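You operate a simulated robot arm through the tools that you are given. There is no shell and no other tool.

Carry out the task below with a simulated two-armed robot. There is one attempt and no reset: what you move stays moved.

Task
Turn the heater off and brush the dust off the plate inside.
Fine: use the green brush; lift the guard once the HOT lamp is out; at the end guard shut, brush back on its shelf; change no other setting. Set down upright: green brush. What is to be rubbed or washed off counts as gone when no trace of it is left.
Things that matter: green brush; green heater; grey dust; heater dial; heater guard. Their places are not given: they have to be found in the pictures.

The check looks at the end state, three seconds after you hand in, the way a careful person would. Anything else that was tipped, shoved, dropped, spilled or broken makes it a failure.

Robot
Two 7-joint arms with fingered hands on one trunk that stands fixed in place. Base frame: the origin is at the foot of the trunk, x ahead of it, y to its left, z up. Units: m, rad, N and s.
The left shoulder is at [0.03, 0.119, 1.019], the right one opposite. With the tool pointing down near the work surface each hand reaches from about 0.1 to 0.74 m from the base axis, measured 20 degrees to its own side. Payload 3.8 kg a hand.
The TCP of each hand is the grasp point between the finger pads, 0.025 m short of the fingertips. In the tool frame z runs along the fingers and y along their closing line. The gripper opens to 0.088 m; its body begins 0.029 m behind the TCP. The gripper is a hand of 4 fingers: y runs from the thumb to the fingers, the wrist lies at [-0.013, -0.106, -0.174] in the tool frame.
Orientation is that of the tool frame in the base frame, as [roll, pitch, yaw] about the fixed x, y, z axes, in that order (R = Rz(yaw) Ry(pitch) Rx(roll)). With the fingers straight down and the wrist toward the robot, the tool's x, y and z point along [0, 1, 0], [1, 0, 0] and [0, 0, -1] of the base frame.

Tools
- The arms move only by the tool nudge_tool. It takes "left_commands", "right_commands" or both (then of equal length, played together; a hand with none holds still); each is a list that holds one entry, the list of rows, each a list of 6 numbers: the turn, a rotation vector about the tool's x, y, z in units of 6 degrees (1.0 is 6 degrees), then the shift along the tool's x, y, z in units of 20 mm (1.0 is 20 mm). In form: [[[wx, wy, wz, x, y, z], ...]]. A call has 1 to 20 rows; each row shifts and turns the commanded pose from where the row before left it, along the tool's axes as they then stand. A call with a number of a shift or a turn outside -1 to 1 is refused whole. Rows are played at 5 a second. More than 0.05 m and 0.15 rad between two rows, and nothing of the call is played. A pose out of reach is approached as far as the arm can. The call stops where the force on the tool passes 40 N (or 10 N more than at its start, if that is more) or the arm is blocked; 0.2 s more then pass. In this call time passes only in rows, and 0.2 s behind the last. It gives the time, the measured TCP pose, the force on the tool (base axes), the opening and the grip force at its end, in the units of the frame above (readings bear some noise), with the torque about the TCP (base axes, N m) and any sound that the robot's microphone picked up, and new pictures: "pictures" is both (left out), scene, wrist or none (wrist: the cameras of the hands that moved).
- Cameras (640 x 400 px; columns grow to the right, rows downward): "scene" is now at [0.0517, -0.0218, 1.5619]; the picture's right is [-0.29, -0.96, 0.00], its down [-0.75, 0.23, -0.62] and it looks along [0.59, -0.18, -0.78] (base axes); focal length 373 px, centre (320, 200). "left" rides on the left gripper at [-0.064, -0.083, -0.098] in its tool frame; the picture's right is [-0.62, -0.37, 0.69], its down [0.71, -0.63, 0.30] and it looks along [0.32, 0.68, 0.65] (tool axes); focal length 265 px, centre (320, 200). "right" rides on the right gripper at [0.064, -0.083, -0.099] in its tool frame; the picture's right is [-0.62, 0.37, -0.69], its down [-0.71, -0.63, 0.30] and it looks along [-0.33, 0.68, 0.65] (tool axes); focal length 265 px, centre (320, 200).
- slide_trunk(by): moves the trunk up (or, below 0, down) by that many m; the arms and the scene camera ride with it, the base frame stays. It gives what a move gives, with no picture.
- move_fingers(index, middle, ring, thumb_bend, thumb_turn, hand): sets how far each is bent, from 0 (flat) to 1 (curled in); at 0.3 the hand is open as for a grip, at 0.7 the pads meet at the TCP. One left out holds its place. A second passes; each finger stops where it meets its share of the squeeze, and holds until it gets a number again. It is the only way to open and close the hand. It gives what a move gives, with no picture; readings hold the bend of each and the force on the fingers (four entries, about 0 where the hand has none), thumb and palm. thumb_turn goes from beside the hand (0) to across from the fingers (1), as for a grip.
- aim_head(pan, tilt): turns the head with the scene camera to pan (to the left, within 2.094 rad either way) and tilt (down, from -0.506 to 1.204), counted from straight ahead of the robot. It gives what a move gives, and a new picture of the scene camera.
- point_at(camera, pixels): for up to 12 pixels [column, row] of the newest picture of that camera ("zoom" is the newest enlarged one), the place [x, y, z] in the base frame of the surface seen there, good to about 0.002 m. The clock stands still meanwhile.
- inspect(camera, box): a new picture of the part [left, top, right, bottom] of that camera's present view, enlarged. The clock stands still meanwhile.
- hand_in(): hands the job in; it is judged then, once.

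Open the grippers and draw the arms clear of the work before you hand the job in, unless the task says otherwise.

The tools are called after "Call:" as a command line: name --argument value ..., lists and objects as JSON in quotes. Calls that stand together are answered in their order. nudge_tool: Moves the arms, as the interface text tells. Its arguments: {"type":"object","properties":{"left_commands":{"type":"array","items":{"type":"array","items":{"type":"array","items":{"type":"number"}}}},"right_commands":{"type":"array","items":{"type":"array","items":{"type":"array","items":{"type":"number"}}}},"pictures":{"type":"string","enum":["both","scene","wrist","none"]}},"required":[]} The other tools are called the same way: slide_trunk (by) moves the trunk up or down; move_fingers (index, middle, ring, thumb_bend, thumb_turn, hand) moves the fingers one by one; aim_head (pan, tilt) turns the head that bears the scene camera; point_at (camera, pixels) gives the place of the surface under pixels of a picture; inspect (camera, box) takes an enlarged picture of a part of a camera's view; hand_in () hands the job in.

At the start:

```text
time_s: 0.0
left_position: [0.4805, 0.1165, 1.1559]
left_ee_rot: [3.141, 0.001, 1.57]
left_wrist_force: [-0.4, 0.7, 0.2]
left_moment: [-0.01, 0.01, -0.01]
left_grip_width: 0.0878
left_grasp_force: 0.1
left_shape: jaw
left_bend: [0.3, 0.3, 0.3, 0.3, 0.98]
left_finger forces: [0.0, 0.0, 0.0, 0.0, 0.1, 0.0]
right_position: [0.4073, -0.3109, 1.1503]
right_ee_rot: [3.139, -0.001, 1.571]
right_wrist_force: [0.2, -0.5, -0.6]
right_moment: [-0.02, 0.0, -0.03]
right_grip_width: 0.0875
right_grasp_force: 0.0
right_shape: jaw
right_bend: [0.3, 0.3, 0.3, 0.3, 0.98]
right_finger forces: [0.0, 0.0, 0.0, 0.0, 0.1, 0.0]
trunk travel left (down, up): [-0.175, 0.415]
head pan, tilt (commanded): [-0.293, 0.901]
```

scene: 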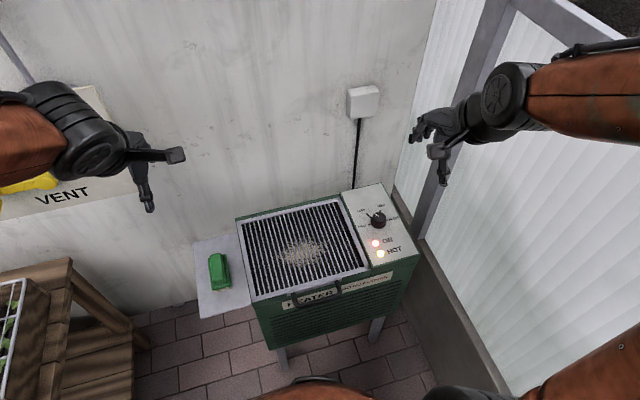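
right: 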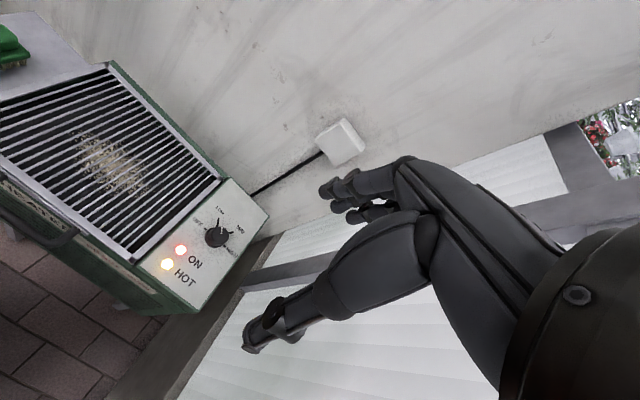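
left: 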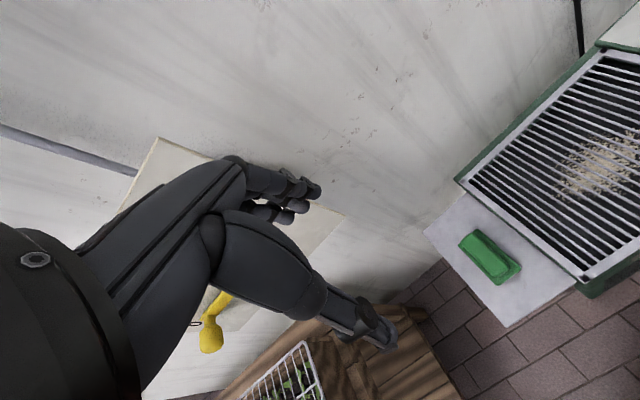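

The scene picture shows the heater with its barred guard at about (305,250), the dial at (377,220), lamps at (377,243) and (380,254), and the green brush at (219,271). I take enlarged views first.

Call:
inspect --camera "scene" --box '[330, 180, 430, 270]'

Call:
inspect --camera "scene" --box '[180, 170, 430, 326]'

Call:
inspect --camera "right" --box '[140, 180, 290, 310]'

Call:
point_at --camera "scene" --pixels '[[377, 220], [377, 243], [380, 254], [219, 271], [305, 250], [237, 220], [342, 193], [384, 184], [417, 255], [370, 267], [254, 300], [312, 302]]'

```text
4.44 times, centred on (380, 225) of scene
```

zoom: 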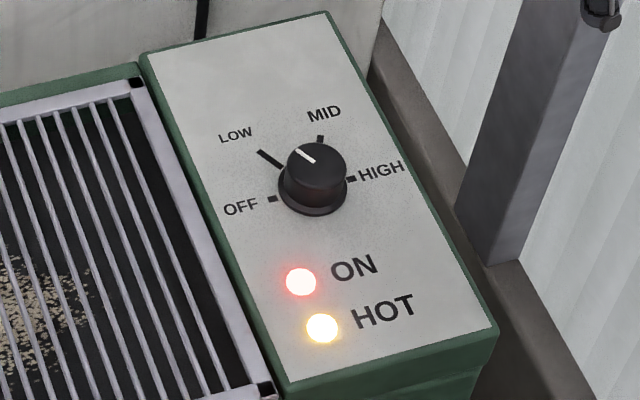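

```text
2.56 times, centred on (305, 248) of scene
```

zoom: 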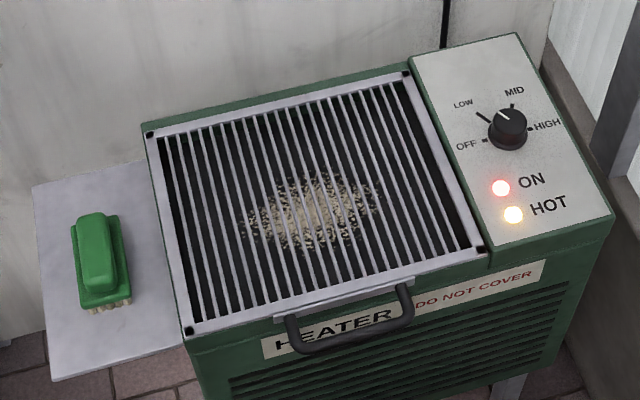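

```text
3.08 times, centred on (215, 245) of right
```

zoom: 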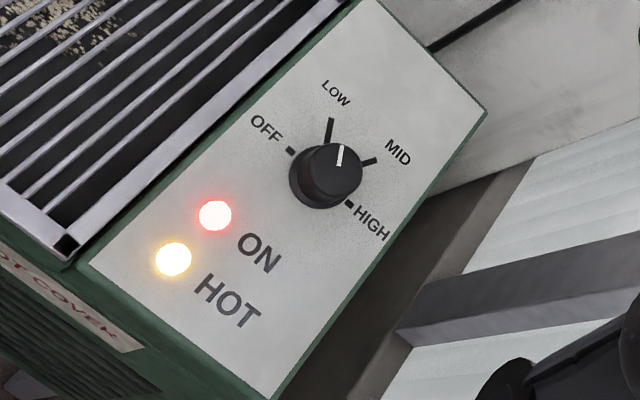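

```text
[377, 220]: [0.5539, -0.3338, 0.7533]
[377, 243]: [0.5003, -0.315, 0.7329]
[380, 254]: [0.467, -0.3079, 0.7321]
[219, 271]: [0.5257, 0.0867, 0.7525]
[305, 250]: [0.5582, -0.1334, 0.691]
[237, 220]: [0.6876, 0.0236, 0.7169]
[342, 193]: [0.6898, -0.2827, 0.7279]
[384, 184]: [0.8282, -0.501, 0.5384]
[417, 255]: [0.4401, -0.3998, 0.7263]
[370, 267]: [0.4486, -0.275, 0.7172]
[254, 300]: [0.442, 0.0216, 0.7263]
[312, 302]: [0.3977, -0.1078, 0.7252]
```

The dial's white line points near LOW, with OFF to its left, so it has to turn counter-clockwise seen from above. I take a tighter view of the dial and measure the marks.

Call:
inspect --camera "scene" --box '[355, 200, 403, 230]'

```text
13.33 times, centred on (379, 215) of scene
```

zoom: 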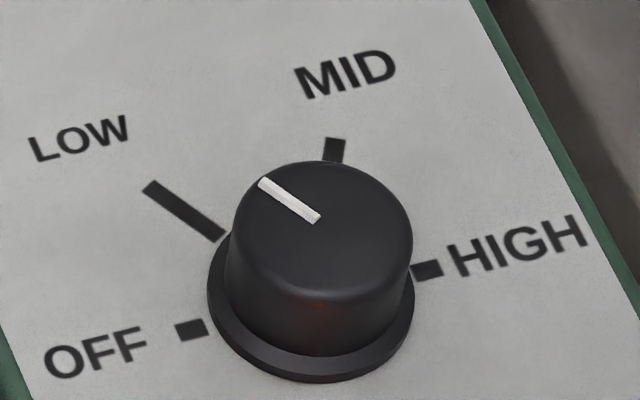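

The dial is clear: white line from (315,218) to (265,183), marks at LOW (185,210), MID (335,149), HIGH (428,269), OFF (190,330). I measure these places.

Call:
point_at --camera "zoom" --pixels '[[312, 217], [265, 184], [150, 188], [215, 233], [335, 149], [428, 269], [190, 330], [325, 165], [233, 225], [408, 228], [325, 290], [325, 375]]'

Call:
inspect --camera "right" --box '[190, 200, 254, 260]'

```text
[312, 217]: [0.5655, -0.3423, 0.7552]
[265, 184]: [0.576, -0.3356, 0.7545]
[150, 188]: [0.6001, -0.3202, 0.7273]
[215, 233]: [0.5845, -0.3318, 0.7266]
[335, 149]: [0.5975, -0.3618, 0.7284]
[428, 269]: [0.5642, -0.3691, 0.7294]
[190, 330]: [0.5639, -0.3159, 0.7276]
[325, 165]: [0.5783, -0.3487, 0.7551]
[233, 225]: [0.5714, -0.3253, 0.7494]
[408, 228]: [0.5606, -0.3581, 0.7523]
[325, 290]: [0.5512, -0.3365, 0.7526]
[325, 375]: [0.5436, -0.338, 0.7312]
```

```text
6.67 times, centred on (222, 230) of right
```

zoom: 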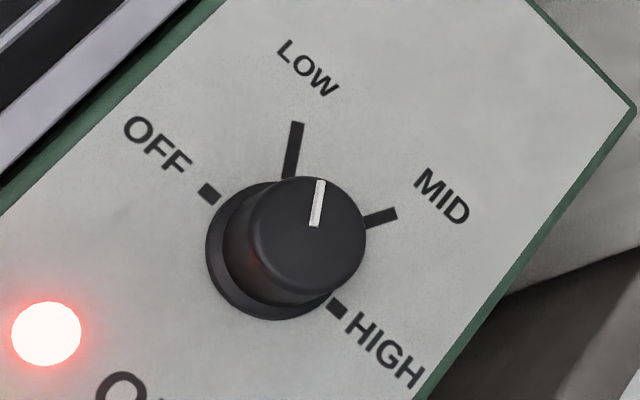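

Dial centre is about (0.565, -0.3425), top z 0.755, panel z 0.728; OFF lies at +90°, LOW at +30°, so a +60° turn is needed. I bring the right hand above the dial, staying high.

Call:
nudge_tool --right_commands '[[[0, 0, 0, -0.1975, 0.9875, 1], [0, 0, 0, -0.1975, 0.9875, 1], [0, 0, 0, -0.1975, 0.9875, 1], [0, 0, 0, -0.1975, 0.9875, 1], [0, 0, 0, -0.1975, 0.9875, 1], [0, 0, 0, -0.1975, 0.9875, 1], [0, 0, 0, -0.1975, 0.9875, 1], [0, 0, 0, -0.1975, 0.9875, 1], [0, 0, 0, 0, 0, 1], [0, 0, 0, 0, 0, 1], [0, 0, 0, 0, 0, 1], [0, 0, 0, 0, 0, 1]]]' --pictures "both"

```text
time_s: 2.6
left_position: [0.4819, 0.117, 1.1561]
left_ee_rot: [3.14, 0.001, 1.572]
left_wrist_force: [0.9, 0.3, -0.4]
left_moment: [0.03, 0.01, -0.06]
left_grip_width: 0.0874
left_grasp_force: 0.0
left_shape: jaw
left_bend: [0.3, 0.3, 0.3, 0.3, 0.98]
left_finger forces: [0.0, 0.0, 0.1, 0.0, 0.0, 0.0]
right_position: [0.5668, -0.3422, 0.9093]
right_ee_rot: [3.141, 0.0, 1.571]
right_wrist_force: [0.0, 0.2, -0.2]
right_moment: [-0.02, -0.01, -0.01]
right_grip_width: 0.0875
right_grasp_force: 0.1
right_shape: jaw
right_bend: [0.3, 0.3, 0.3, 0.3, 0.98]
right_finger forces: [0.1, 0.1, 0.0, 0.0, 0.1, 0.1]
trunk travel left (down, up): [-0.175, 0.415]
head pan, tilt (commanded): [-0.293, 0.901]
```

scene: 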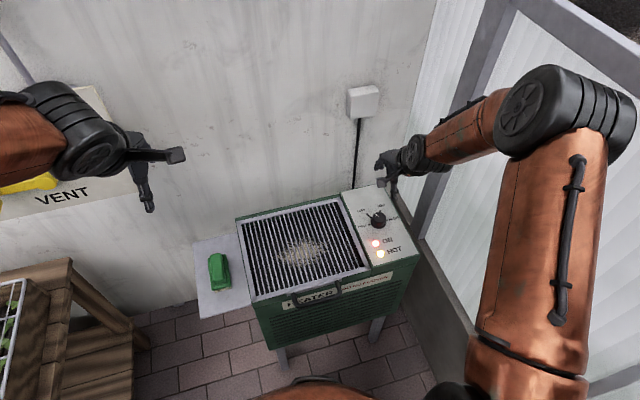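
right: 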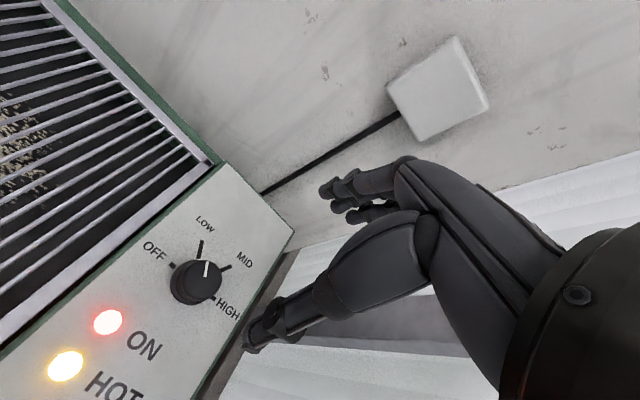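

The hand is above the dial at z 0.909. I check the surroundings on the right (sill, frame) before choosing the wrist yaw.

Call:
point_at --camera "scene" --pixels '[[440, 270], [425, 245], [420, 220], [445, 215], [412, 180], [358, 102], [357, 150], [470, 220]]'

Call:
point_at --camera "right" --pixels '[[205, 268], [195, 280], [440, 90], [290, 240]]'

```text
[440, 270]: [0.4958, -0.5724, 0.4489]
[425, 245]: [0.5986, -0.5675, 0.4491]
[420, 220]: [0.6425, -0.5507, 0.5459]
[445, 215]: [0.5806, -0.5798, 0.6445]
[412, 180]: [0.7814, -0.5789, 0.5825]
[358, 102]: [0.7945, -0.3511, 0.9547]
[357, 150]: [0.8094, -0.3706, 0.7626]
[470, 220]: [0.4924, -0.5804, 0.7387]
```

```text
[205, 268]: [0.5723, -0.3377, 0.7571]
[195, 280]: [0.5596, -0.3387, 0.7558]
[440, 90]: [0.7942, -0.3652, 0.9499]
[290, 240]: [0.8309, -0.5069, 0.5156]
```

Glass wall is near y -0.58, so there is room. I refine the dial's centre from the wrist camera.

Call:
inspect --camera "right" --box '[150, 230, 246, 310]'

```text
5.00 times, centred on (198, 270) of right
```

zoom: 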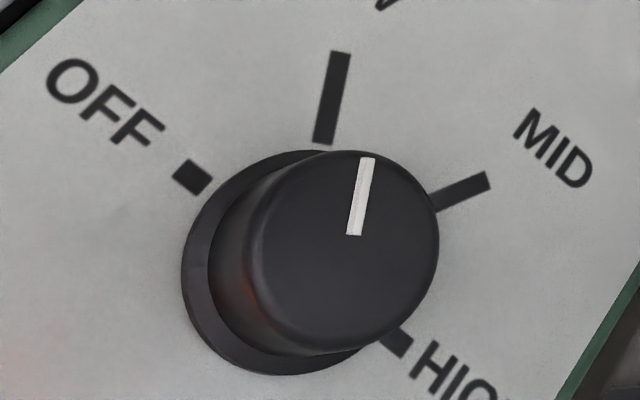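

The cap spans roughly (250..438, 152..352) in this zoom; I measure its centre and rim.

Call:
point_at --camera "zoom" --pixels '[[345, 253], [260, 253], [430, 253], [345, 160], [345, 345], [355, 235], [366, 160], [195, 270], [270, 360]]'

```text
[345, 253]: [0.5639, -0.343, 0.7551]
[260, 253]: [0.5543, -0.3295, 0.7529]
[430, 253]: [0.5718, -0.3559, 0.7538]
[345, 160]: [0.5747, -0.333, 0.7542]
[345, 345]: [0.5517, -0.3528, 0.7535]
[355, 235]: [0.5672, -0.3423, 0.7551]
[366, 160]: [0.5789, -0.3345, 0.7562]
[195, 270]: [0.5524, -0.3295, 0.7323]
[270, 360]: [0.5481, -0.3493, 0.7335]
```

Dial centre is (0.5635, -0.343), cap radius about 16 mm. I yaw the hand -30° so the later +60° stays comfortable, and lower to just above the cap.

Call:
nudge_tool --right_commands '[[[0, 0, 1, -0.04, -0.165, 0], [0, 0, 1, 0, 0, 0], [0, 0, 1, 0, 0, 0], [0, 0, 1, 0, 0, 0], [0, 0, 1, 0, 0, 0], [0, 0, 0, 0, 0, 1], [0, 0, 0, 0, 0, 1], [0, 0, 0, 0, 0, 1], [0, 0, 0, 0, 0, 1], [0, 0, 0, 0, 0, 1]]]' --pictures "both"

```text
time_s: 4.8
left_position: [0.482, 0.1163, 1.1564]
left_ee_rot: [3.14, -0.001, 1.571]
left_wrist_force: [-0.1, -0.2, -0.3]
left_moment: [-0.02, 0.02, 0.01]
left_grip_width: 0.0874
left_grasp_force: 0.2
left_shape: jaw
left_bend: [0.3, 0.3, 0.3, 0.3, 0.98]
left_finger forces: [0.0, 0.0, 0.0, 0.0, 0.0, 0.0]
right_position: [0.5631, -0.343, 0.8107]
right_ee_rot: [-3.14, -0.002, 1.049]
right_wrist_force: [0.6, -0.3, 0.6]
right_moment: [0.0, 0.01, -0.01]
right_grip_width: 0.0875
right_grasp_force: 0.0
right_shape: jaw
right_bend: [0.3, 0.3, 0.3, 0.3, 0.98]
right_finger forces: [0.0, 0.0, 0.1, 0.1, 0.1, 0.1]
trunk travel left (down, up): [-0.175, 0.415]
head pan, tilt (commanded): [-0.293, 0.901]
```

scene: 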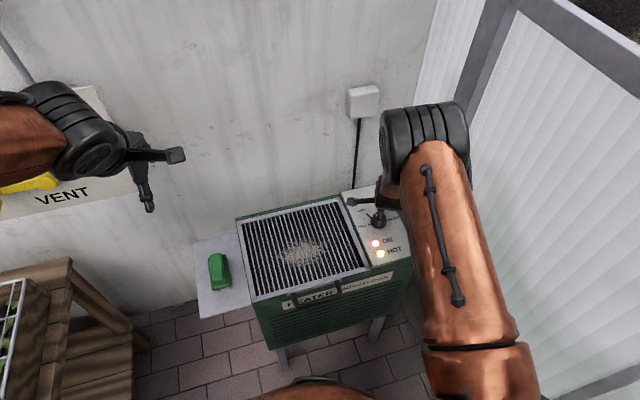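
right: 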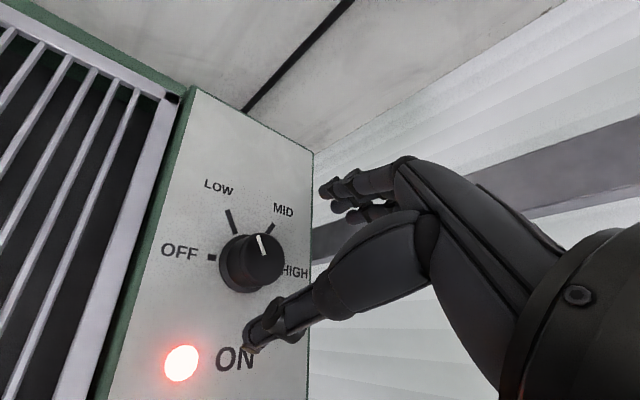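

The hand is over the dial at z 0.811. I look closely at how the fingers sit around the dial.

Call:
inspect --camera "scene" --box '[330, 170, 426, 230]'

Call:
inspect --camera "right" --box '[190, 150, 430, 370]'

```text
6.67 times, centred on (378, 200) of scene
```

zoom: 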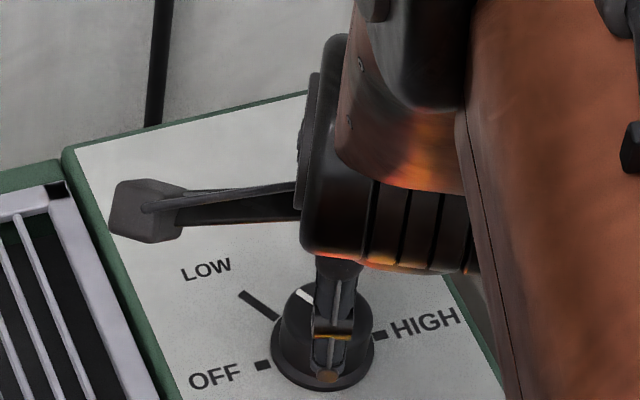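

```text
1.82 times, centred on (310, 260) of right
```

zoom: 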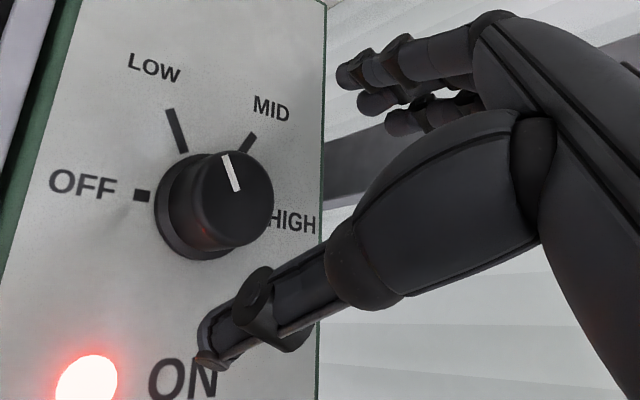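

Thumb on the near side, fingers on the far side, dial between them. I lower in small steps to TCP z about 0.759.

Call:
nudge_tool --right_commands '[[[0, 0, 0, 0, 0, 0.75], [0, 0, 0, 0, 0, 0.75], [0, 0, 0, 0, 0, 0.6], [0, 0, 0, 0, 0, 0.5]]]' --pictures "both"

Call:
inspect --camera "right" --box '[190, 150, 430, 370]'

```text
time_s: 5.8
left_position: [0.4809, 0.1158, 1.1549]
left_ee_rot: [-3.141, 0.0, 1.57]
left_wrist_force: [0.1, -0.1, 0.0]
left_moment: [-0.01, 0.01, 0.01]
left_grip_width: 0.0878
left_grasp_force: 0.2
left_shape: jaw
left_bend: [0.3, 0.3, 0.3, 0.3, 0.98]
left_finger forces: [0.1, 0.1, 0.0, 0.0, 0.0, 0.0]
right_position: [0.5631, -0.3427, 0.7588]
right_ee_rot: [3.141, -0.003, 1.049]
right_wrist_force: [-0.3, -0.2, -0.8]
right_moment: [-0.02, 0.01, 0.0]
right_grip_width: 0.0878
right_grasp_force: 0.1
right_shape: jaw
right_bend: [0.3, 0.3, 0.3, 0.3, 0.98]
right_finger forces: [0.0, 0.0, 0.0, 0.0, 0.0, 0.0]
trunk travel left (down, up): [-0.175, 0.415]
head pan, tilt (commanded): [-0.293, 0.901]
```

scene: 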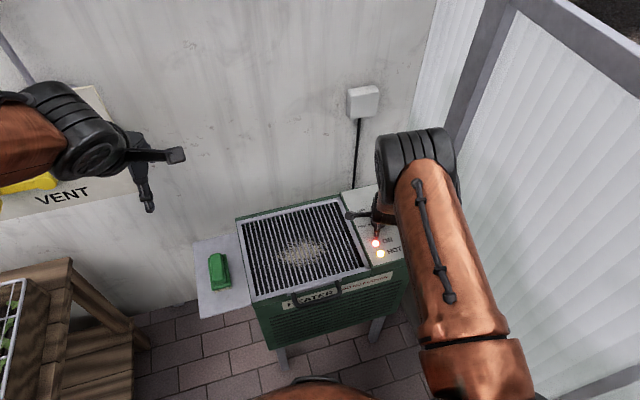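
right: 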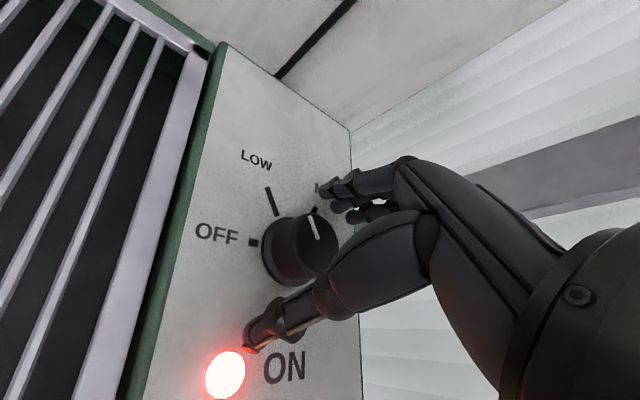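

```text
1.82 times, centred on (310, 260) of right
```

zoom: 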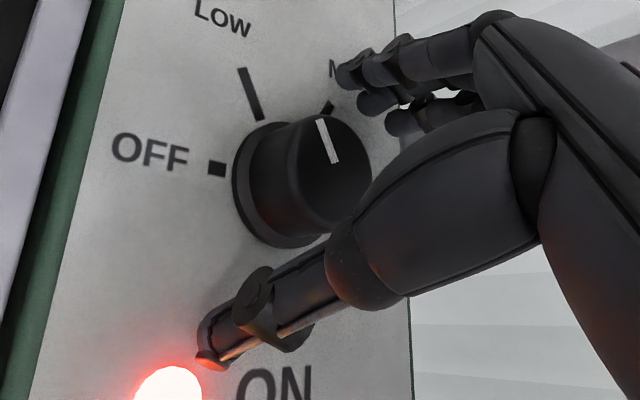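

The dial is between thumb and fingers with tips just above the panel. I close the fingers on it gently.

Call:
move_fingers --hand "right" --index 0.5 --middle 0.5 --ring 0.5 --thumb_bend 0.5

Call:
inspect --camera "right" --box '[190, 150, 430, 370]'

```text
time_s: 6.8
left_position: [0.4809, 0.1164, 1.1564]
left_ee_rot: [-3.142, 0.0, 1.57]
left_wrist_force: [0.8, -0.3, 0.0]
left_moment: [0.01, 0.0, 0.02]
left_grip_width: 0.088
left_grasp_force: 0.1
left_shape: jaw
left_bend: [0.3, 0.3, 0.3, 0.3, 0.98]
left_finger forces: [0.1, 0.1, 0.0, 0.0, 0.0, 0.0]
right_position: [0.5632, -0.3431, 0.7588]
right_ee_rot: [-3.141, -0.002, 1.049]
right_wrist_force: [0.7, 0.3, 0.1]
right_moment: [-0.01, 0.0, -0.03]
right_grip_width: 0.0423
right_grasp_force: 0.0
right_shape: fingers
right_bend: [0.5, 0.5, 0.5, 0.5, 0.98]
right_finger forces: [0.1, 0.0, 0.0, 0.1, 0.1, 0.1]
trunk travel left (down, up): [-0.175, 0.415]
head pan, tilt (commanded): [-0.293, 0.901]
```

```text
1.82 times, centred on (310, 260) of right
```

zoom: 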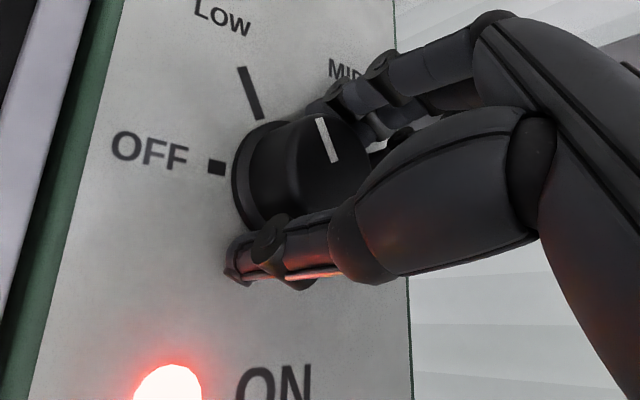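

Fingers are straddling the dial (opening 42 mm) with no contact yet. I close on to grip.

Call:
move_fingers --hand "right" --index 0.62 --middle 0.62 --ring 0.62 --thumb_bend 0.62

Call:
inspect --camera "right" --box '[190, 150, 430, 370]'

```text
time_s: 7.8
left_position: [0.4812, 0.1167, 1.1556]
left_ee_rot: [3.141, 0.0, 1.57]
left_wrist_force: [-0.1, -0.3, 0.0]
left_moment: [0.03, 0.01, -0.01]
left_grip_width: 0.0876
left_grasp_force: 0.1
left_shape: jaw
left_bend: [0.3, 0.3, 0.3, 0.3, 0.98]
left_finger forces: [0.1, 0.1, 0.0, 0.0, 0.0, 0.0]
right_position: [0.5638, -0.3428, 0.7586]
right_ee_rot: [3.14, -0.002, 1.047]
right_wrist_force: [4.2, -3.1, 1.2]
right_moment: [-0.08, -0.1, 0.03]
right_grip_width: 0.0283
right_grasp_force: 5.9
right_shape: fingers
right_bend: [0.55, 0.58, 0.62, 0.57, 0.97]
right_finger forces: [4.3, 4.4, 0.0, 0.0, 3.0, 0.0]
trunk travel left (down, up): [-0.175, 0.415]
head pan, tilt (commanded): [-0.293, 0.901]
```

```text
1.82 times, centred on (310, 260) of right
```

zoom: 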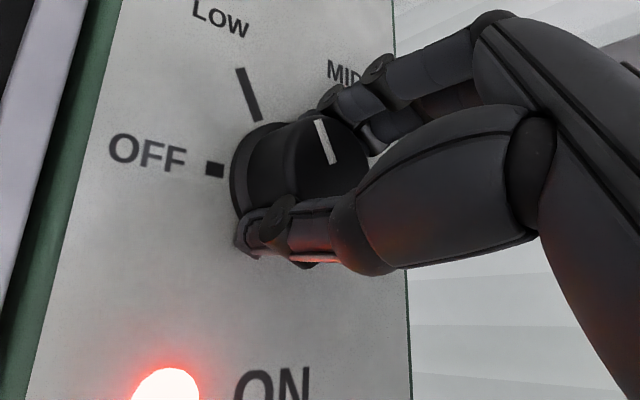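

Gripped by index, middle and thumb (5.9 N). I turn the hand -18° about tool z (counter-clockwise from above) and check that the dial follows.

Call:
nudge_tool --right_commands '[[[0, 0, -1, 0, 0, 0], [0, 0, -1, 0, 0, 0], [0, 0, -1, 0, 0, 0]]]' --pictures "wrist"

Call:
inspect --camera "right" --box '[190, 150, 430, 370]'

```text
time_s: 8.6
left_position: [0.4819, 0.1152, 1.1563]
left_ee_rot: [3.141, 0.001, 1.57]
left_wrist_force: [1.0, 0.0, -0.5]
left_moment: [0.0, 0.01, -0.02]
left_grip_width: 0.0875
left_grasp_force: 0.1
left_shape: jaw
left_bend: [0.3, 0.3, 0.3, 0.3, 0.98]
left_finger forces: [0.0, 0.1, 0.1, 0.0, 0.1, 0.0]
right_position: [0.564, -0.3423, 0.7587]
right_ee_rot: [3.14, 0.0, 1.365]
right_wrist_force: [5.5, -4.9, 2.8]
right_moment: [-0.16, -0.18, -0.03]
right_grip_width: 0.0281
right_grasp_force: 6.0
right_shape: fingers
right_bend: [0.55, 0.58, 0.62, 0.58, 0.97]
right_finger forces: [4.6, 5.2, 0.0, 0.1, 2.8, 0.1]
trunk travel left (down, up): [-0.175, 0.415]
head pan, tilt (commanded): [-0.293, 0.901]
```

right: 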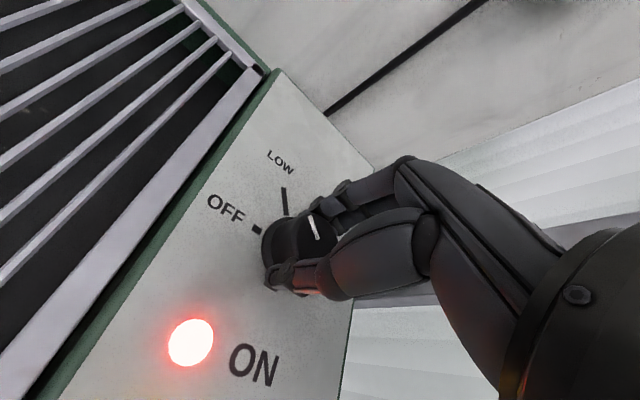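

```text
1.82 times, centred on (310, 260) of right
```

zoom: 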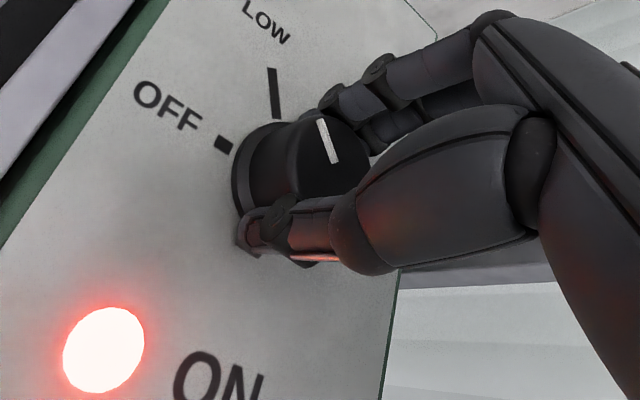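

The white line kept its direction relative to the hand, so the dial follows. I turn 36° more.

Call:
nudge_tool --right_commands '[[[0, 0, -1, 0, 0, 0], [0, 0, -1, 0, 0, 0], [0, 0, -1, 0, 0, 0], [0, 0, -1, 0, 0, 0], [0, 0, -1, 0, 0, 0], [0, 0, -1, 0, 0, 0]]]' --pictures "both"

Call:
inspect --camera "right" --box '[190, 150, 430, 370]'

```text
time_s: 10.0
left_position: [0.4813, 0.1173, 1.1557]
left_ee_rot: [3.141, 0.0, 1.571]
left_wrist_force: [0.9, -0.3, 0.5]
left_moment: [0.0, 0.0, 0.01]
left_grip_width: 0.0876
left_grasp_force: 0.0
left_shape: jaw
left_bend: [0.3, 0.3, 0.3, 0.3, 0.98]
left_finger forces: [0.1, 0.0, 0.0, 0.0, 0.1, 0.0]
right_position: [0.5645, -0.342, 0.7577]
right_ee_rot: [3.139, -0.001, 1.994]
right_wrist_force: [5.1, -1.2, 2.2]
right_moment: [-0.01, -0.1, 0.03]
right_grip_width: 0.0283
right_grasp_force: 5.8
right_shape: fingers
right_bend: [0.55, 0.57, 0.62, 0.58, 0.98]
right_finger forces: [3.7, 4.0, 0.1, 0.0, 3.6, 0.0]
trunk travel left (down, up): [-0.175, 0.415]
head pan, tilt (commanded): [-0.293, 0.901]
```

scene: 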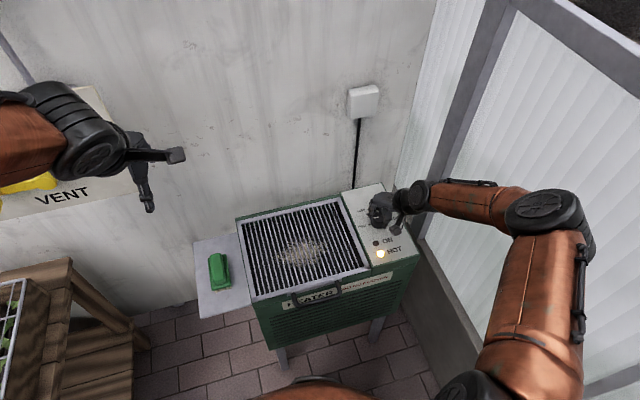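
right: 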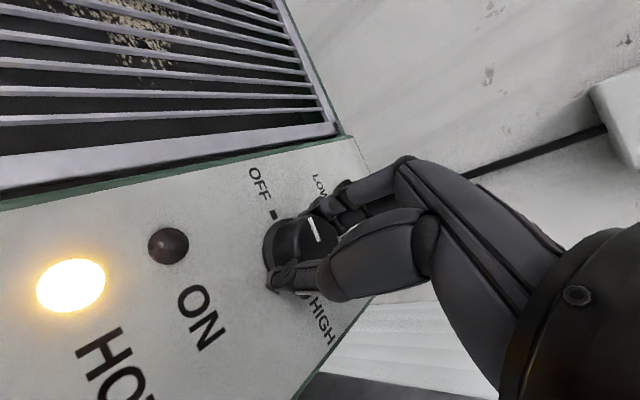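

```text
1.82 times, centred on (310, 260) of right
```

zoom: 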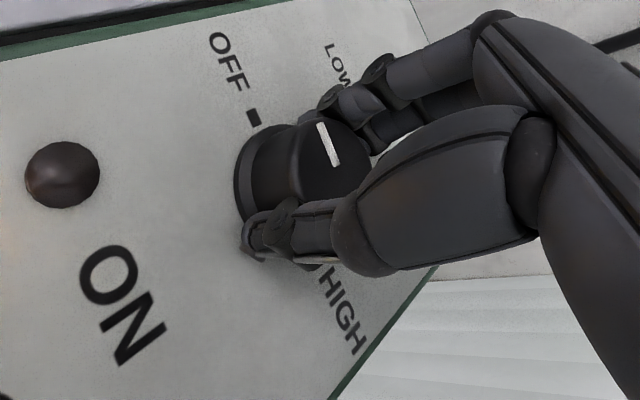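

The ON lamp is out and the HOT lamp still glows. I turn the last 6° to line up exactly with OFF.

Call:
nudge_tool --right_commands '[[[0, 0, -1, 0, 0, 0], [0, 0, 0, 0, 0, 0]]]' --pictures "wrist"

Call:
inspect --camera "right" --box '[190, 150, 430, 370]'

```text
time_s: 10.6
left_position: [0.4822, 0.1168, 1.1562]
left_ee_rot: [3.141, 0.001, 1.571]
left_wrist_force: [1.1, -0.5, -0.8]
left_moment: [0.0, 0.0, -0.01]
left_grip_width: 0.0877
left_grasp_force: 0.1
left_shape: jaw
left_bend: [0.3, 0.3, 0.3, 0.3, 0.98]
left_finger forces: [0.1, 0.0, 0.1, 0.0, 0.0, 0.0]
right_position: [0.5648, -0.3428, 0.7584]
right_ee_rot: [3.139, 0.001, 2.096]
right_wrist_force: [7.6, -1.4, 2.5]
right_moment: [-0.03, -0.22, -0.02]
right_grip_width: 0.0283
right_grasp_force: 5.6
right_shape: fingers
right_bend: [0.55, 0.57, 0.62, 0.58, 0.98]
right_finger forces: [4.0, 5.1, 0.0, 0.0, 2.9, 0.0]
trunk travel left (down, up): [-0.175, 0.415]
head pan, tilt (commanded): [-0.293, 0.901]
```

right: 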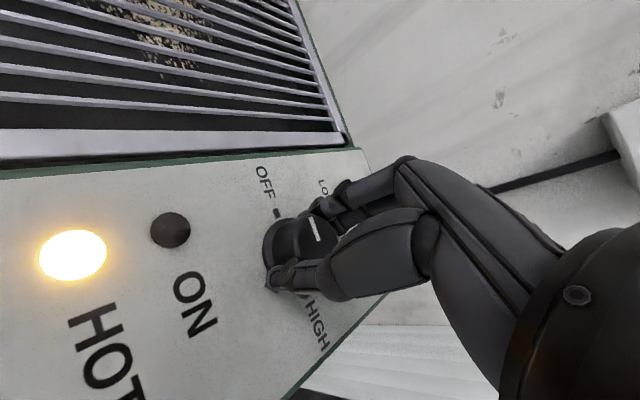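

```text
1.82 times, centred on (310, 260) of right
```

zoom: 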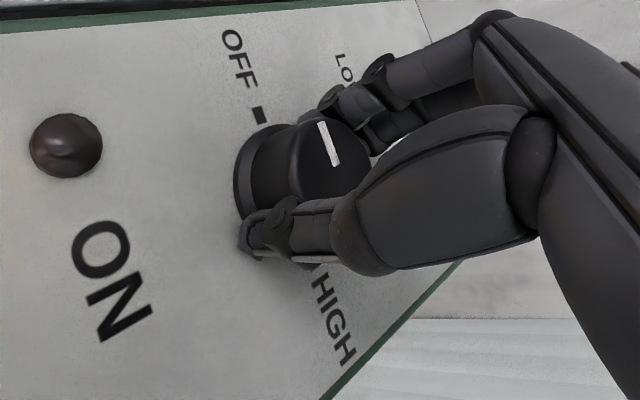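

The dial's line now points to OFF and the ON lamp is dark. I open the hand to release the dial.

Call:
move_fingers --hand "right" --index 0.3 --middle 0.3 --ring 0.3 --thumb_bend 0.3

Call:
inspect --camera "right" --box '[190, 150, 430, 370]'

```text
time_s: 11.6
left_position: [0.4813, 0.1168, 1.1555]
left_ee_rot: [-3.14, 0.0, 1.573]
left_wrist_force: [-0.1, -0.7, 0.0]
left_moment: [0.01, 0.02, 0.01]
left_grip_width: 0.0876
left_grasp_force: 0.0
left_shape: jaw
left_bend: [0.3, 0.3, 0.3, 0.3, 0.98]
left_finger forces: [0.0, 0.0, 0.0, 0.0, 0.0, 0.0]
right_position: [0.563, -0.3419, 0.7586]
right_ee_rot: [3.14, -0.003, 2.095]
right_wrist_force: [0.1, -0.4, 0.6]
right_moment: [0.0, 0.0, -0.01]
right_grip_width: 0.0841
right_grasp_force: 0.1
right_shape: fingers
right_bend: [0.3, 0.3, 0.3, 0.3, 0.98]
right_finger forces: [0.1, 0.0, 0.1, 0.1, 0.0, 0.0]
trunk travel left (down, up): [-0.175, 0.415]
head pan, tilt (commanded): [-0.293, 0.901]
```

```text
1.82 times, centred on (310, 260) of right
```

zoom: 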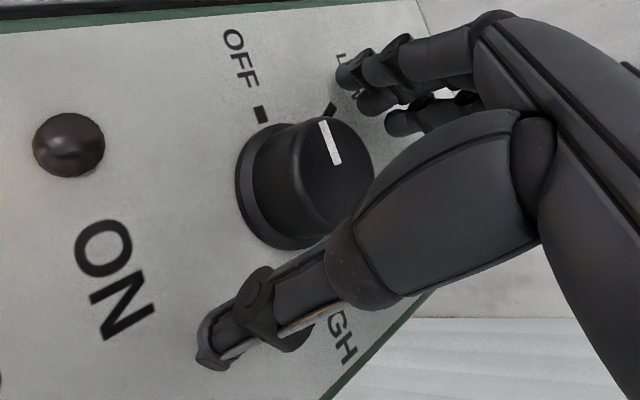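

The hand is open and clear of the dial. I raise it straight up 0.2 m.

Call:
nudge_tool --right_commands '[[[0, 0, 0, 0, 0, -0.6], [0, 0, 0, 0, 0, -1], [0, 0, 0, 0, 0, -1], [0, 0, 0, 0, 0, -1], [0, 0, 0, 0, 0, -1], [0, 0, 0, 0, 0, -1], [0, 0, 0, 0, 0, -1], [0, 0, 0, 0, 0, -1], [0, 0, 0, 0, 0, -1], [0, 0, 0, 0, 0, -1]]]' --pictures "both"

Call:
inspect --camera "scene" --box '[330, 180, 430, 270]'

```text
time_s: 13.8
left_position: [0.4812, 0.1173, 1.1556]
left_ee_rot: [3.141, 0.001, 1.572]
left_wrist_force: [0.1, -0.5, -0.8]
left_moment: [0.0, 0.01, 0.02]
left_grip_width: 0.0875
left_grasp_force: 0.1
left_shape: jaw
left_bend: [0.3, 0.3, 0.3, 0.3, 0.98]
left_finger forces: [0.1, 0.0, 0.0, 0.0, 0.0, 0.0]
right_position: [0.5629, -0.3414, 0.952]
right_ee_rot: [3.141, -0.002, 2.097]
right_wrist_force: [-0.2, -0.6, -0.2]
right_moment: [-0.01, 0.01, 0.0]
right_grip_width: 0.0844
right_grasp_force: 0.0
right_shape: fingers
right_bend: [0.3, 0.3, 0.3, 0.3, 0.98]
right_finger forces: [0.1, 0.0, 0.0, 0.0, 0.1, 0.1]
trunk travel left (down, up): [-0.175, 0.415]
head pan, tilt (commanded): [-0.293, 0.901]
```

scene: 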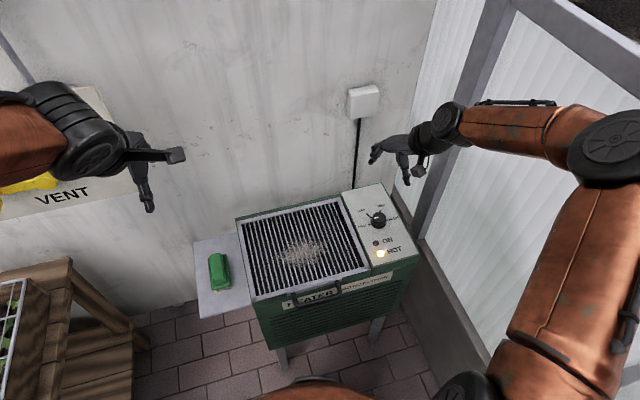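
right: 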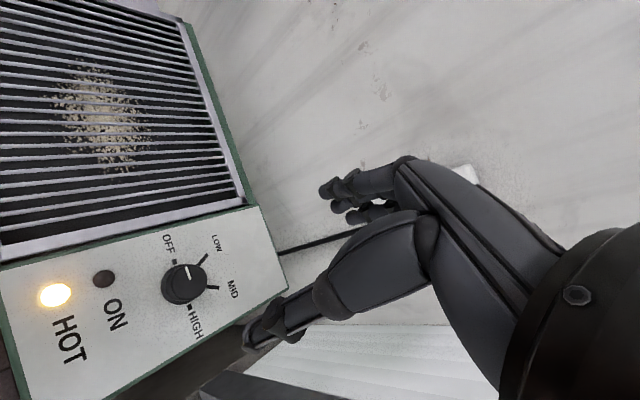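

```text
4.44 times, centred on (380, 225) of scene
```

zoom: 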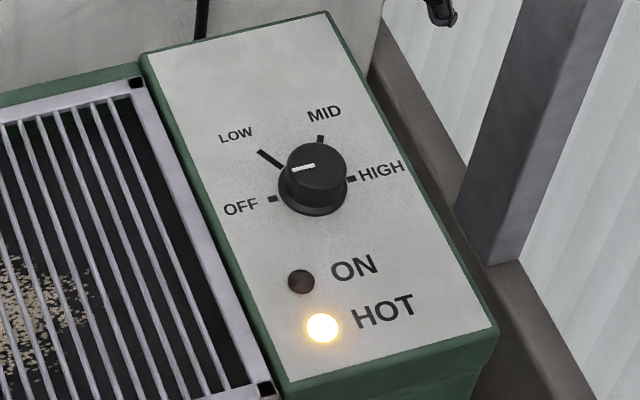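

The dial looks near OFF. I measure the white line's direction exactly to be sure it is on the mark.

Call:
inspect --camera "scene" --box '[355, 200, 403, 230]'

```text
13.33 times, centred on (379, 215) of scene
```

zoom: 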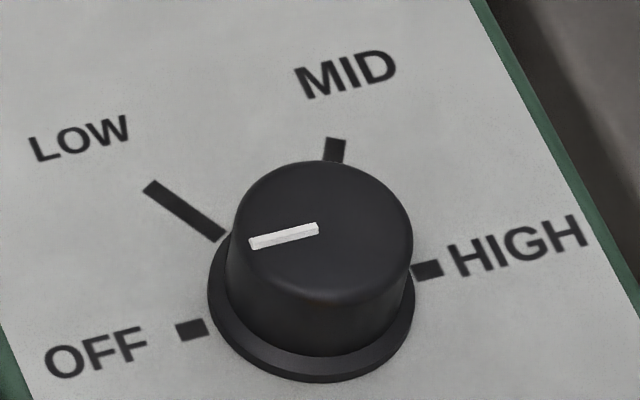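

Call:
point_at --camera "zoom" --pixels '[[314, 229], [256, 242], [190, 330], [428, 269]]'

Call:
inspect --camera "scene" --box '[190, 230, 254, 320]'

Call:
inspect --camera "left" --box '[420, 190, 580, 330]'

```text
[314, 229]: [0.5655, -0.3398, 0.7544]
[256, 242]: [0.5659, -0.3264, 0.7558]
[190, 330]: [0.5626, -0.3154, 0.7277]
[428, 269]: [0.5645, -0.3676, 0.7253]
```

```text
4.44 times, centred on (222, 275) of scene
```

zoom: 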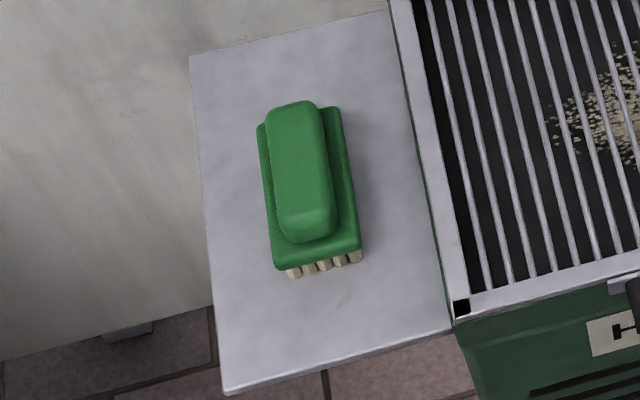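

```text
2.86 times, centred on (500, 260) of left
```

zoom: 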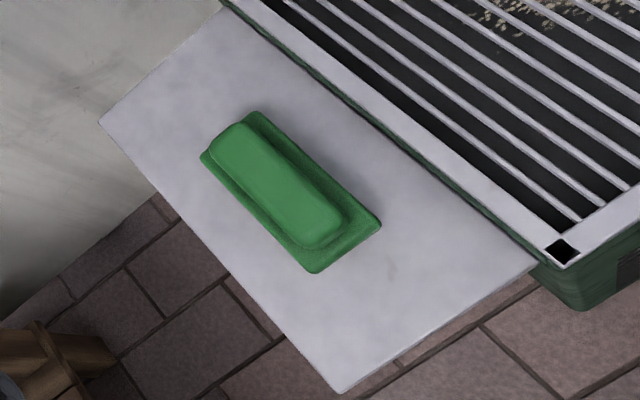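

The line is at 88–90°, on OFF. Now I measure the brush and its shelf in the left wrist camera's enlarged view.

Call:
point_at --camera "zoom" --pixels '[[205, 155], [256, 114], [378, 222], [313, 270], [227, 140], [275, 195], [320, 220], [245, 130], [150, 130], [340, 350], [240, 280], [420, 230]]'

Call:
inspect --camera "scene" --box '[200, 245, 240, 300]'

```text
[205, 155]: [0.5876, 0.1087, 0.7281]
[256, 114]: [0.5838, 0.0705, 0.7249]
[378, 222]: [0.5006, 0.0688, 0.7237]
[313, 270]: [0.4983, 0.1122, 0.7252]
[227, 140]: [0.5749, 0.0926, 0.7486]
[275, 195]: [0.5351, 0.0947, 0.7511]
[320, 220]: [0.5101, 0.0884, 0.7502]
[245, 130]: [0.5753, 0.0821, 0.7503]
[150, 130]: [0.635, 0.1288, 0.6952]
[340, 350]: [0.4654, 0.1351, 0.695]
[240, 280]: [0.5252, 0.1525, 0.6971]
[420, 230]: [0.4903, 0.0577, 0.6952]
```

```text
7.27 times, centred on (220, 272) of scene
```

zoom: 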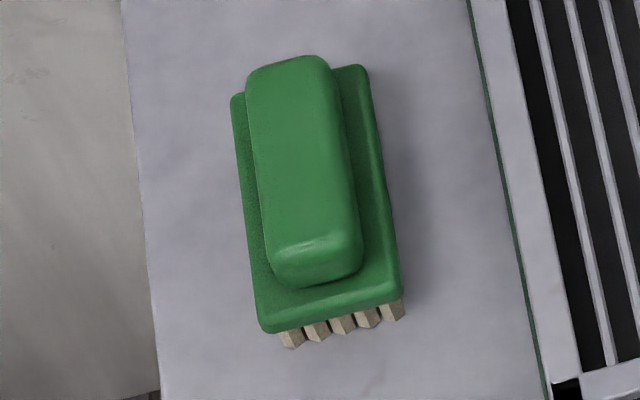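

Brush: handle about 24 mm wide along y, top z 0.751, shelf z 0.696, brush centre about (0.5425, 0.09). Now I look closely at the guard handle and the dust, and at the lamp.

Call:
inspect --camera "scene" --box '[270, 260, 366, 330]'

```text
5.71 times, centred on (318, 295) of scene
```

zoom: 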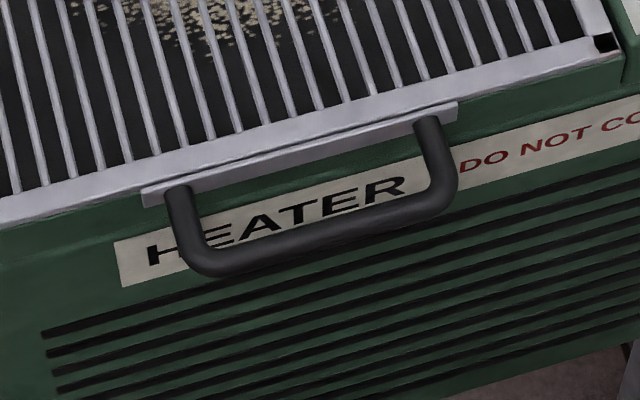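

Call:
point_at --camera "zoom" --pixels '[[178, 195], [195, 260], [215, 265], [320, 235], [430, 205], [450, 180], [428, 125], [300, 160], [300, 130], [330, 200], [320, 255], [20, 205]]'

Call:
inspect --camera "scene" --box '[230, 190, 380, 310]'

```text
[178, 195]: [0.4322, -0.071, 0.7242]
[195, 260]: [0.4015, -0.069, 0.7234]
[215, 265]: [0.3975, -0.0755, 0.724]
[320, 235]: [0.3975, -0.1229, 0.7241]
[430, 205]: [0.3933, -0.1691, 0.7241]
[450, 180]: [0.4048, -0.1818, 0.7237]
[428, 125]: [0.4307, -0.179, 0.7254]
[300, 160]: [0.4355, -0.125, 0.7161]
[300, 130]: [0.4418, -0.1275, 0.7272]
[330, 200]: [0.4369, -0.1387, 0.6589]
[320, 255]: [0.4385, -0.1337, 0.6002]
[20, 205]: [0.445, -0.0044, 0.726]
```

```text
3.33 times, centred on (305, 250) of scene
```

zoom: 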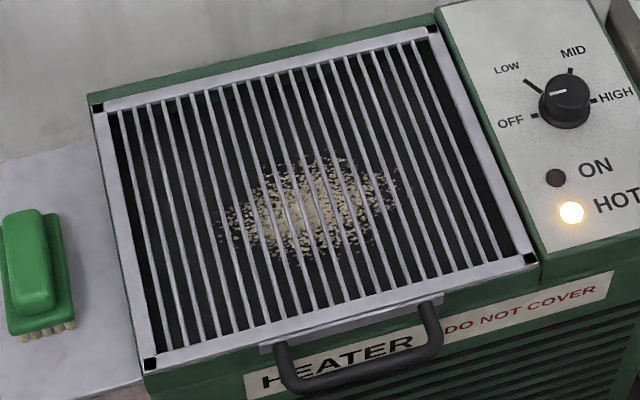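

Handle bar: x 0.396, y from -0.072 to -0.175, z about 0.718, with a gap behind it to the front panel. HOT still glows; meanwhile I bring the right hand back over the front, undoing the yaw.

Call:
nudge_tool --right_commands '[[[0, 0, 1, 0, 0, 0], [0, 0, 1, 0, 0, 0], [0, 0, 1, 0, 0, 0], [0, 0, 1, 0, 0, 0], [0, 0, 1, 0, 0, 0], [0, 0, 0, 0.99, -0.65, 0], [0, 0, 0, 0.99, -0.65, 0], [0, 0, 0, 0.99, -0.65, 0], [0, 0, 0, 0.99, -0.65, 0], [0, 0, 0, 0.99, -0.65, 0], [0, 0, 0, 0.99, -0.65, 0], [0, 0, 0, 0.99, -0.65, 0], [0, 0, 0, 0.99, -0.65, 0], [0, 0, 0, 0.99, -0.65, 0], [0, 0, 0, 0.99, -0.65, 0], [0, 0, 0, 0.99, -0.65, 0]]]' --pictures "both"

Call:
slide_trunk --by 0.1

Call:
aim_head --pan -0.293 --tilt 0.95

```text
time_s: 17.2
left_position: [0.4805, 0.1166, 1.1564]
left_ee_rot: [-3.141, 0.001, 1.57]
left_wrist_force: [-0.1, -1.0, -0.3]
left_moment: [-0.01, -0.01, 0.0]
left_grip_width: 0.0876
left_grasp_force: 0.0
left_shape: jaw
left_bend: [0.3, 0.3, 0.3, 0.3, 0.98]
left_finger forces: [0.1, 0.0, 0.0, 0.1, 0.0, 0.0]
right_position: [0.4197, -0.1261, 0.9513]
right_ee_rot: [3.139, -0.002, 1.571]
right_wrist_force: [-0.2, 0.4, -0.2]
right_moment: [-0.01, 0.0, 0.0]
right_grip_width: 0.0846
right_grasp_force: 0.0
right_shape: fingers
right_bend: [0.3, 0.3, 0.3, 0.3, 0.98]
right_finger forces: [0.0, 0.0, 0.0, 0.1, 0.0, 0.0]
trunk travel left (down, up): [-0.175, 0.415]
head pan, tilt (commanded): [-0.293, 0.901]
```

scene: 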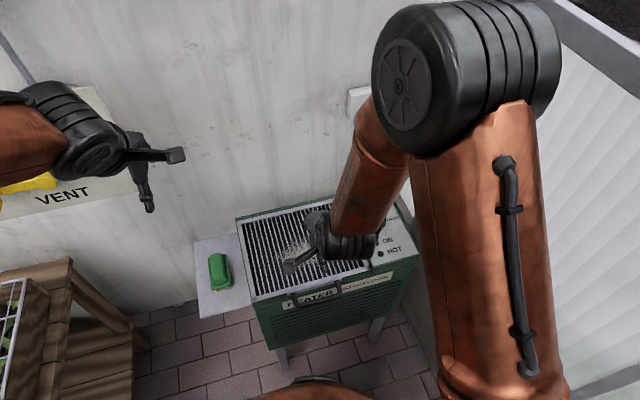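
right: 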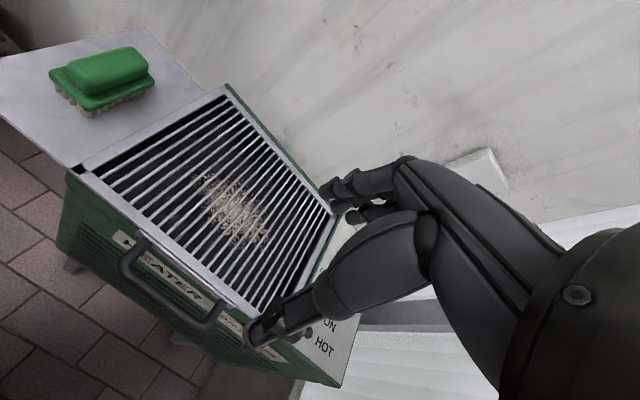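

```text
time_s: 18.5
left_position: [0.4813, 0.1168, 1.2551]
left_ee_rot: [-3.141, -0.001, 1.571]
left_wrist_force: [0.2, 0.7, -0.8]
left_moment: [0.0, -0.01, -0.03]
left_grip_width: 0.0878
left_grasp_force: 0.0
left_shape: jaw
left_bend: [0.3, 0.3, 0.3, 0.3, 0.98]
left_finger forces: [0.0, 0.0, 0.0, 0.0, 0.0, 0.0]
right_position: [0.4206, -0.1256, 1.0513]
right_ee_rot: [-3.141, -0.001, 1.571]
right_wrist_force: [0.3, 0.4, 0.6]
right_moment: [0.05, 0.02, 0.0]
right_grip_width: 0.0846
right_grasp_force: 0.1
right_shape: fingers
right_bend: [0.3, 0.3, 0.3, 0.3, 0.98]
right_finger forces: [0.1, 0.0, 0.0, 0.0, 0.0, 0.0]
trunk travel left (down, up): [-0.275, 0.315]
head pan, tilt (commanded): [-0.293, 0.901]
```

```text
time_s: 19.2
left_position: [0.4817, 0.117, 1.2559]
left_ee_rot: [-3.14, 0.0, 1.57]
left_wrist_force: [0.8, -0.8, -0.2]
left_moment: [-0.02, 0.0, -0.02]
left_grip_width: 0.0877
left_grasp_force: 0.2
left_shape: jaw
left_bend: [0.3, 0.3, 0.3, 0.3, 0.98]
left_finger forces: [0.1, 0.1, 0.0, 0.0, 0.0, 0.0]
right_position: [0.4196, -0.1263, 1.0502]
right_ee_rot: [3.141, 0.0, 1.571]
right_wrist_force: [-0.5, 0.1, 0.3]
right_moment: [0.0, -0.02, 0.0]
right_grip_width: 0.0845
right_grasp_force: 0.0
right_shape: fingers
right_bend: [0.3, 0.3, 0.3, 0.3, 0.98]
right_finger forces: [0.1, 0.0, 0.1, 0.0, 0.0, 0.1]
trunk travel left (down, up): [-0.275, 0.315]
head pan, tilt (commanded): [-0.293, 0.949]
```

scene: 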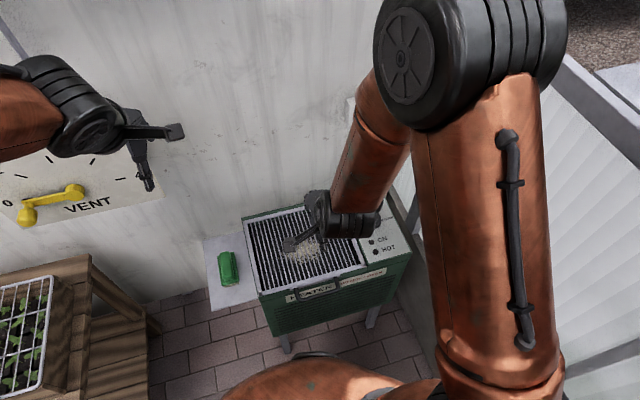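

Both lamps look dark at (371,241) and (375,252). I zoom to confirm HOT is out.

Call:
inspect --camera "scene" --box '[350, 220, 420, 270]'

Call:
inspect --camera "right" --box '[40, 40, 400, 380]'

```text
8.00 times, centred on (385, 245) of scene
```

zoom: 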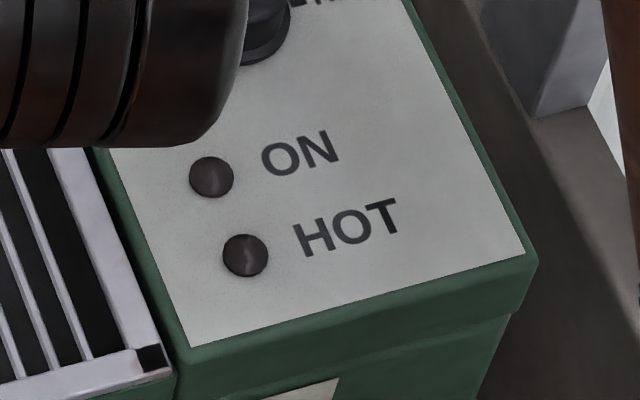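

```text
1.18 times, centred on (220, 210) of right
```

zoom: 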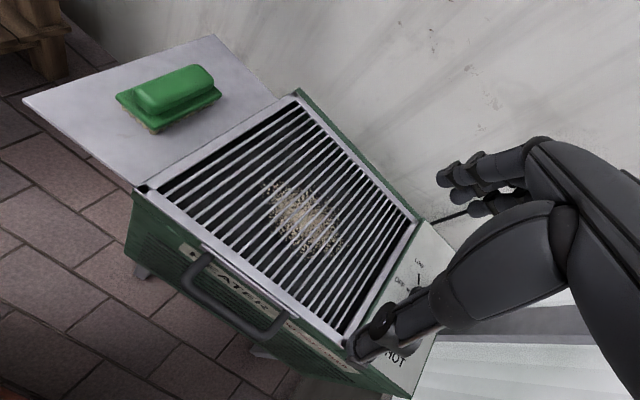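

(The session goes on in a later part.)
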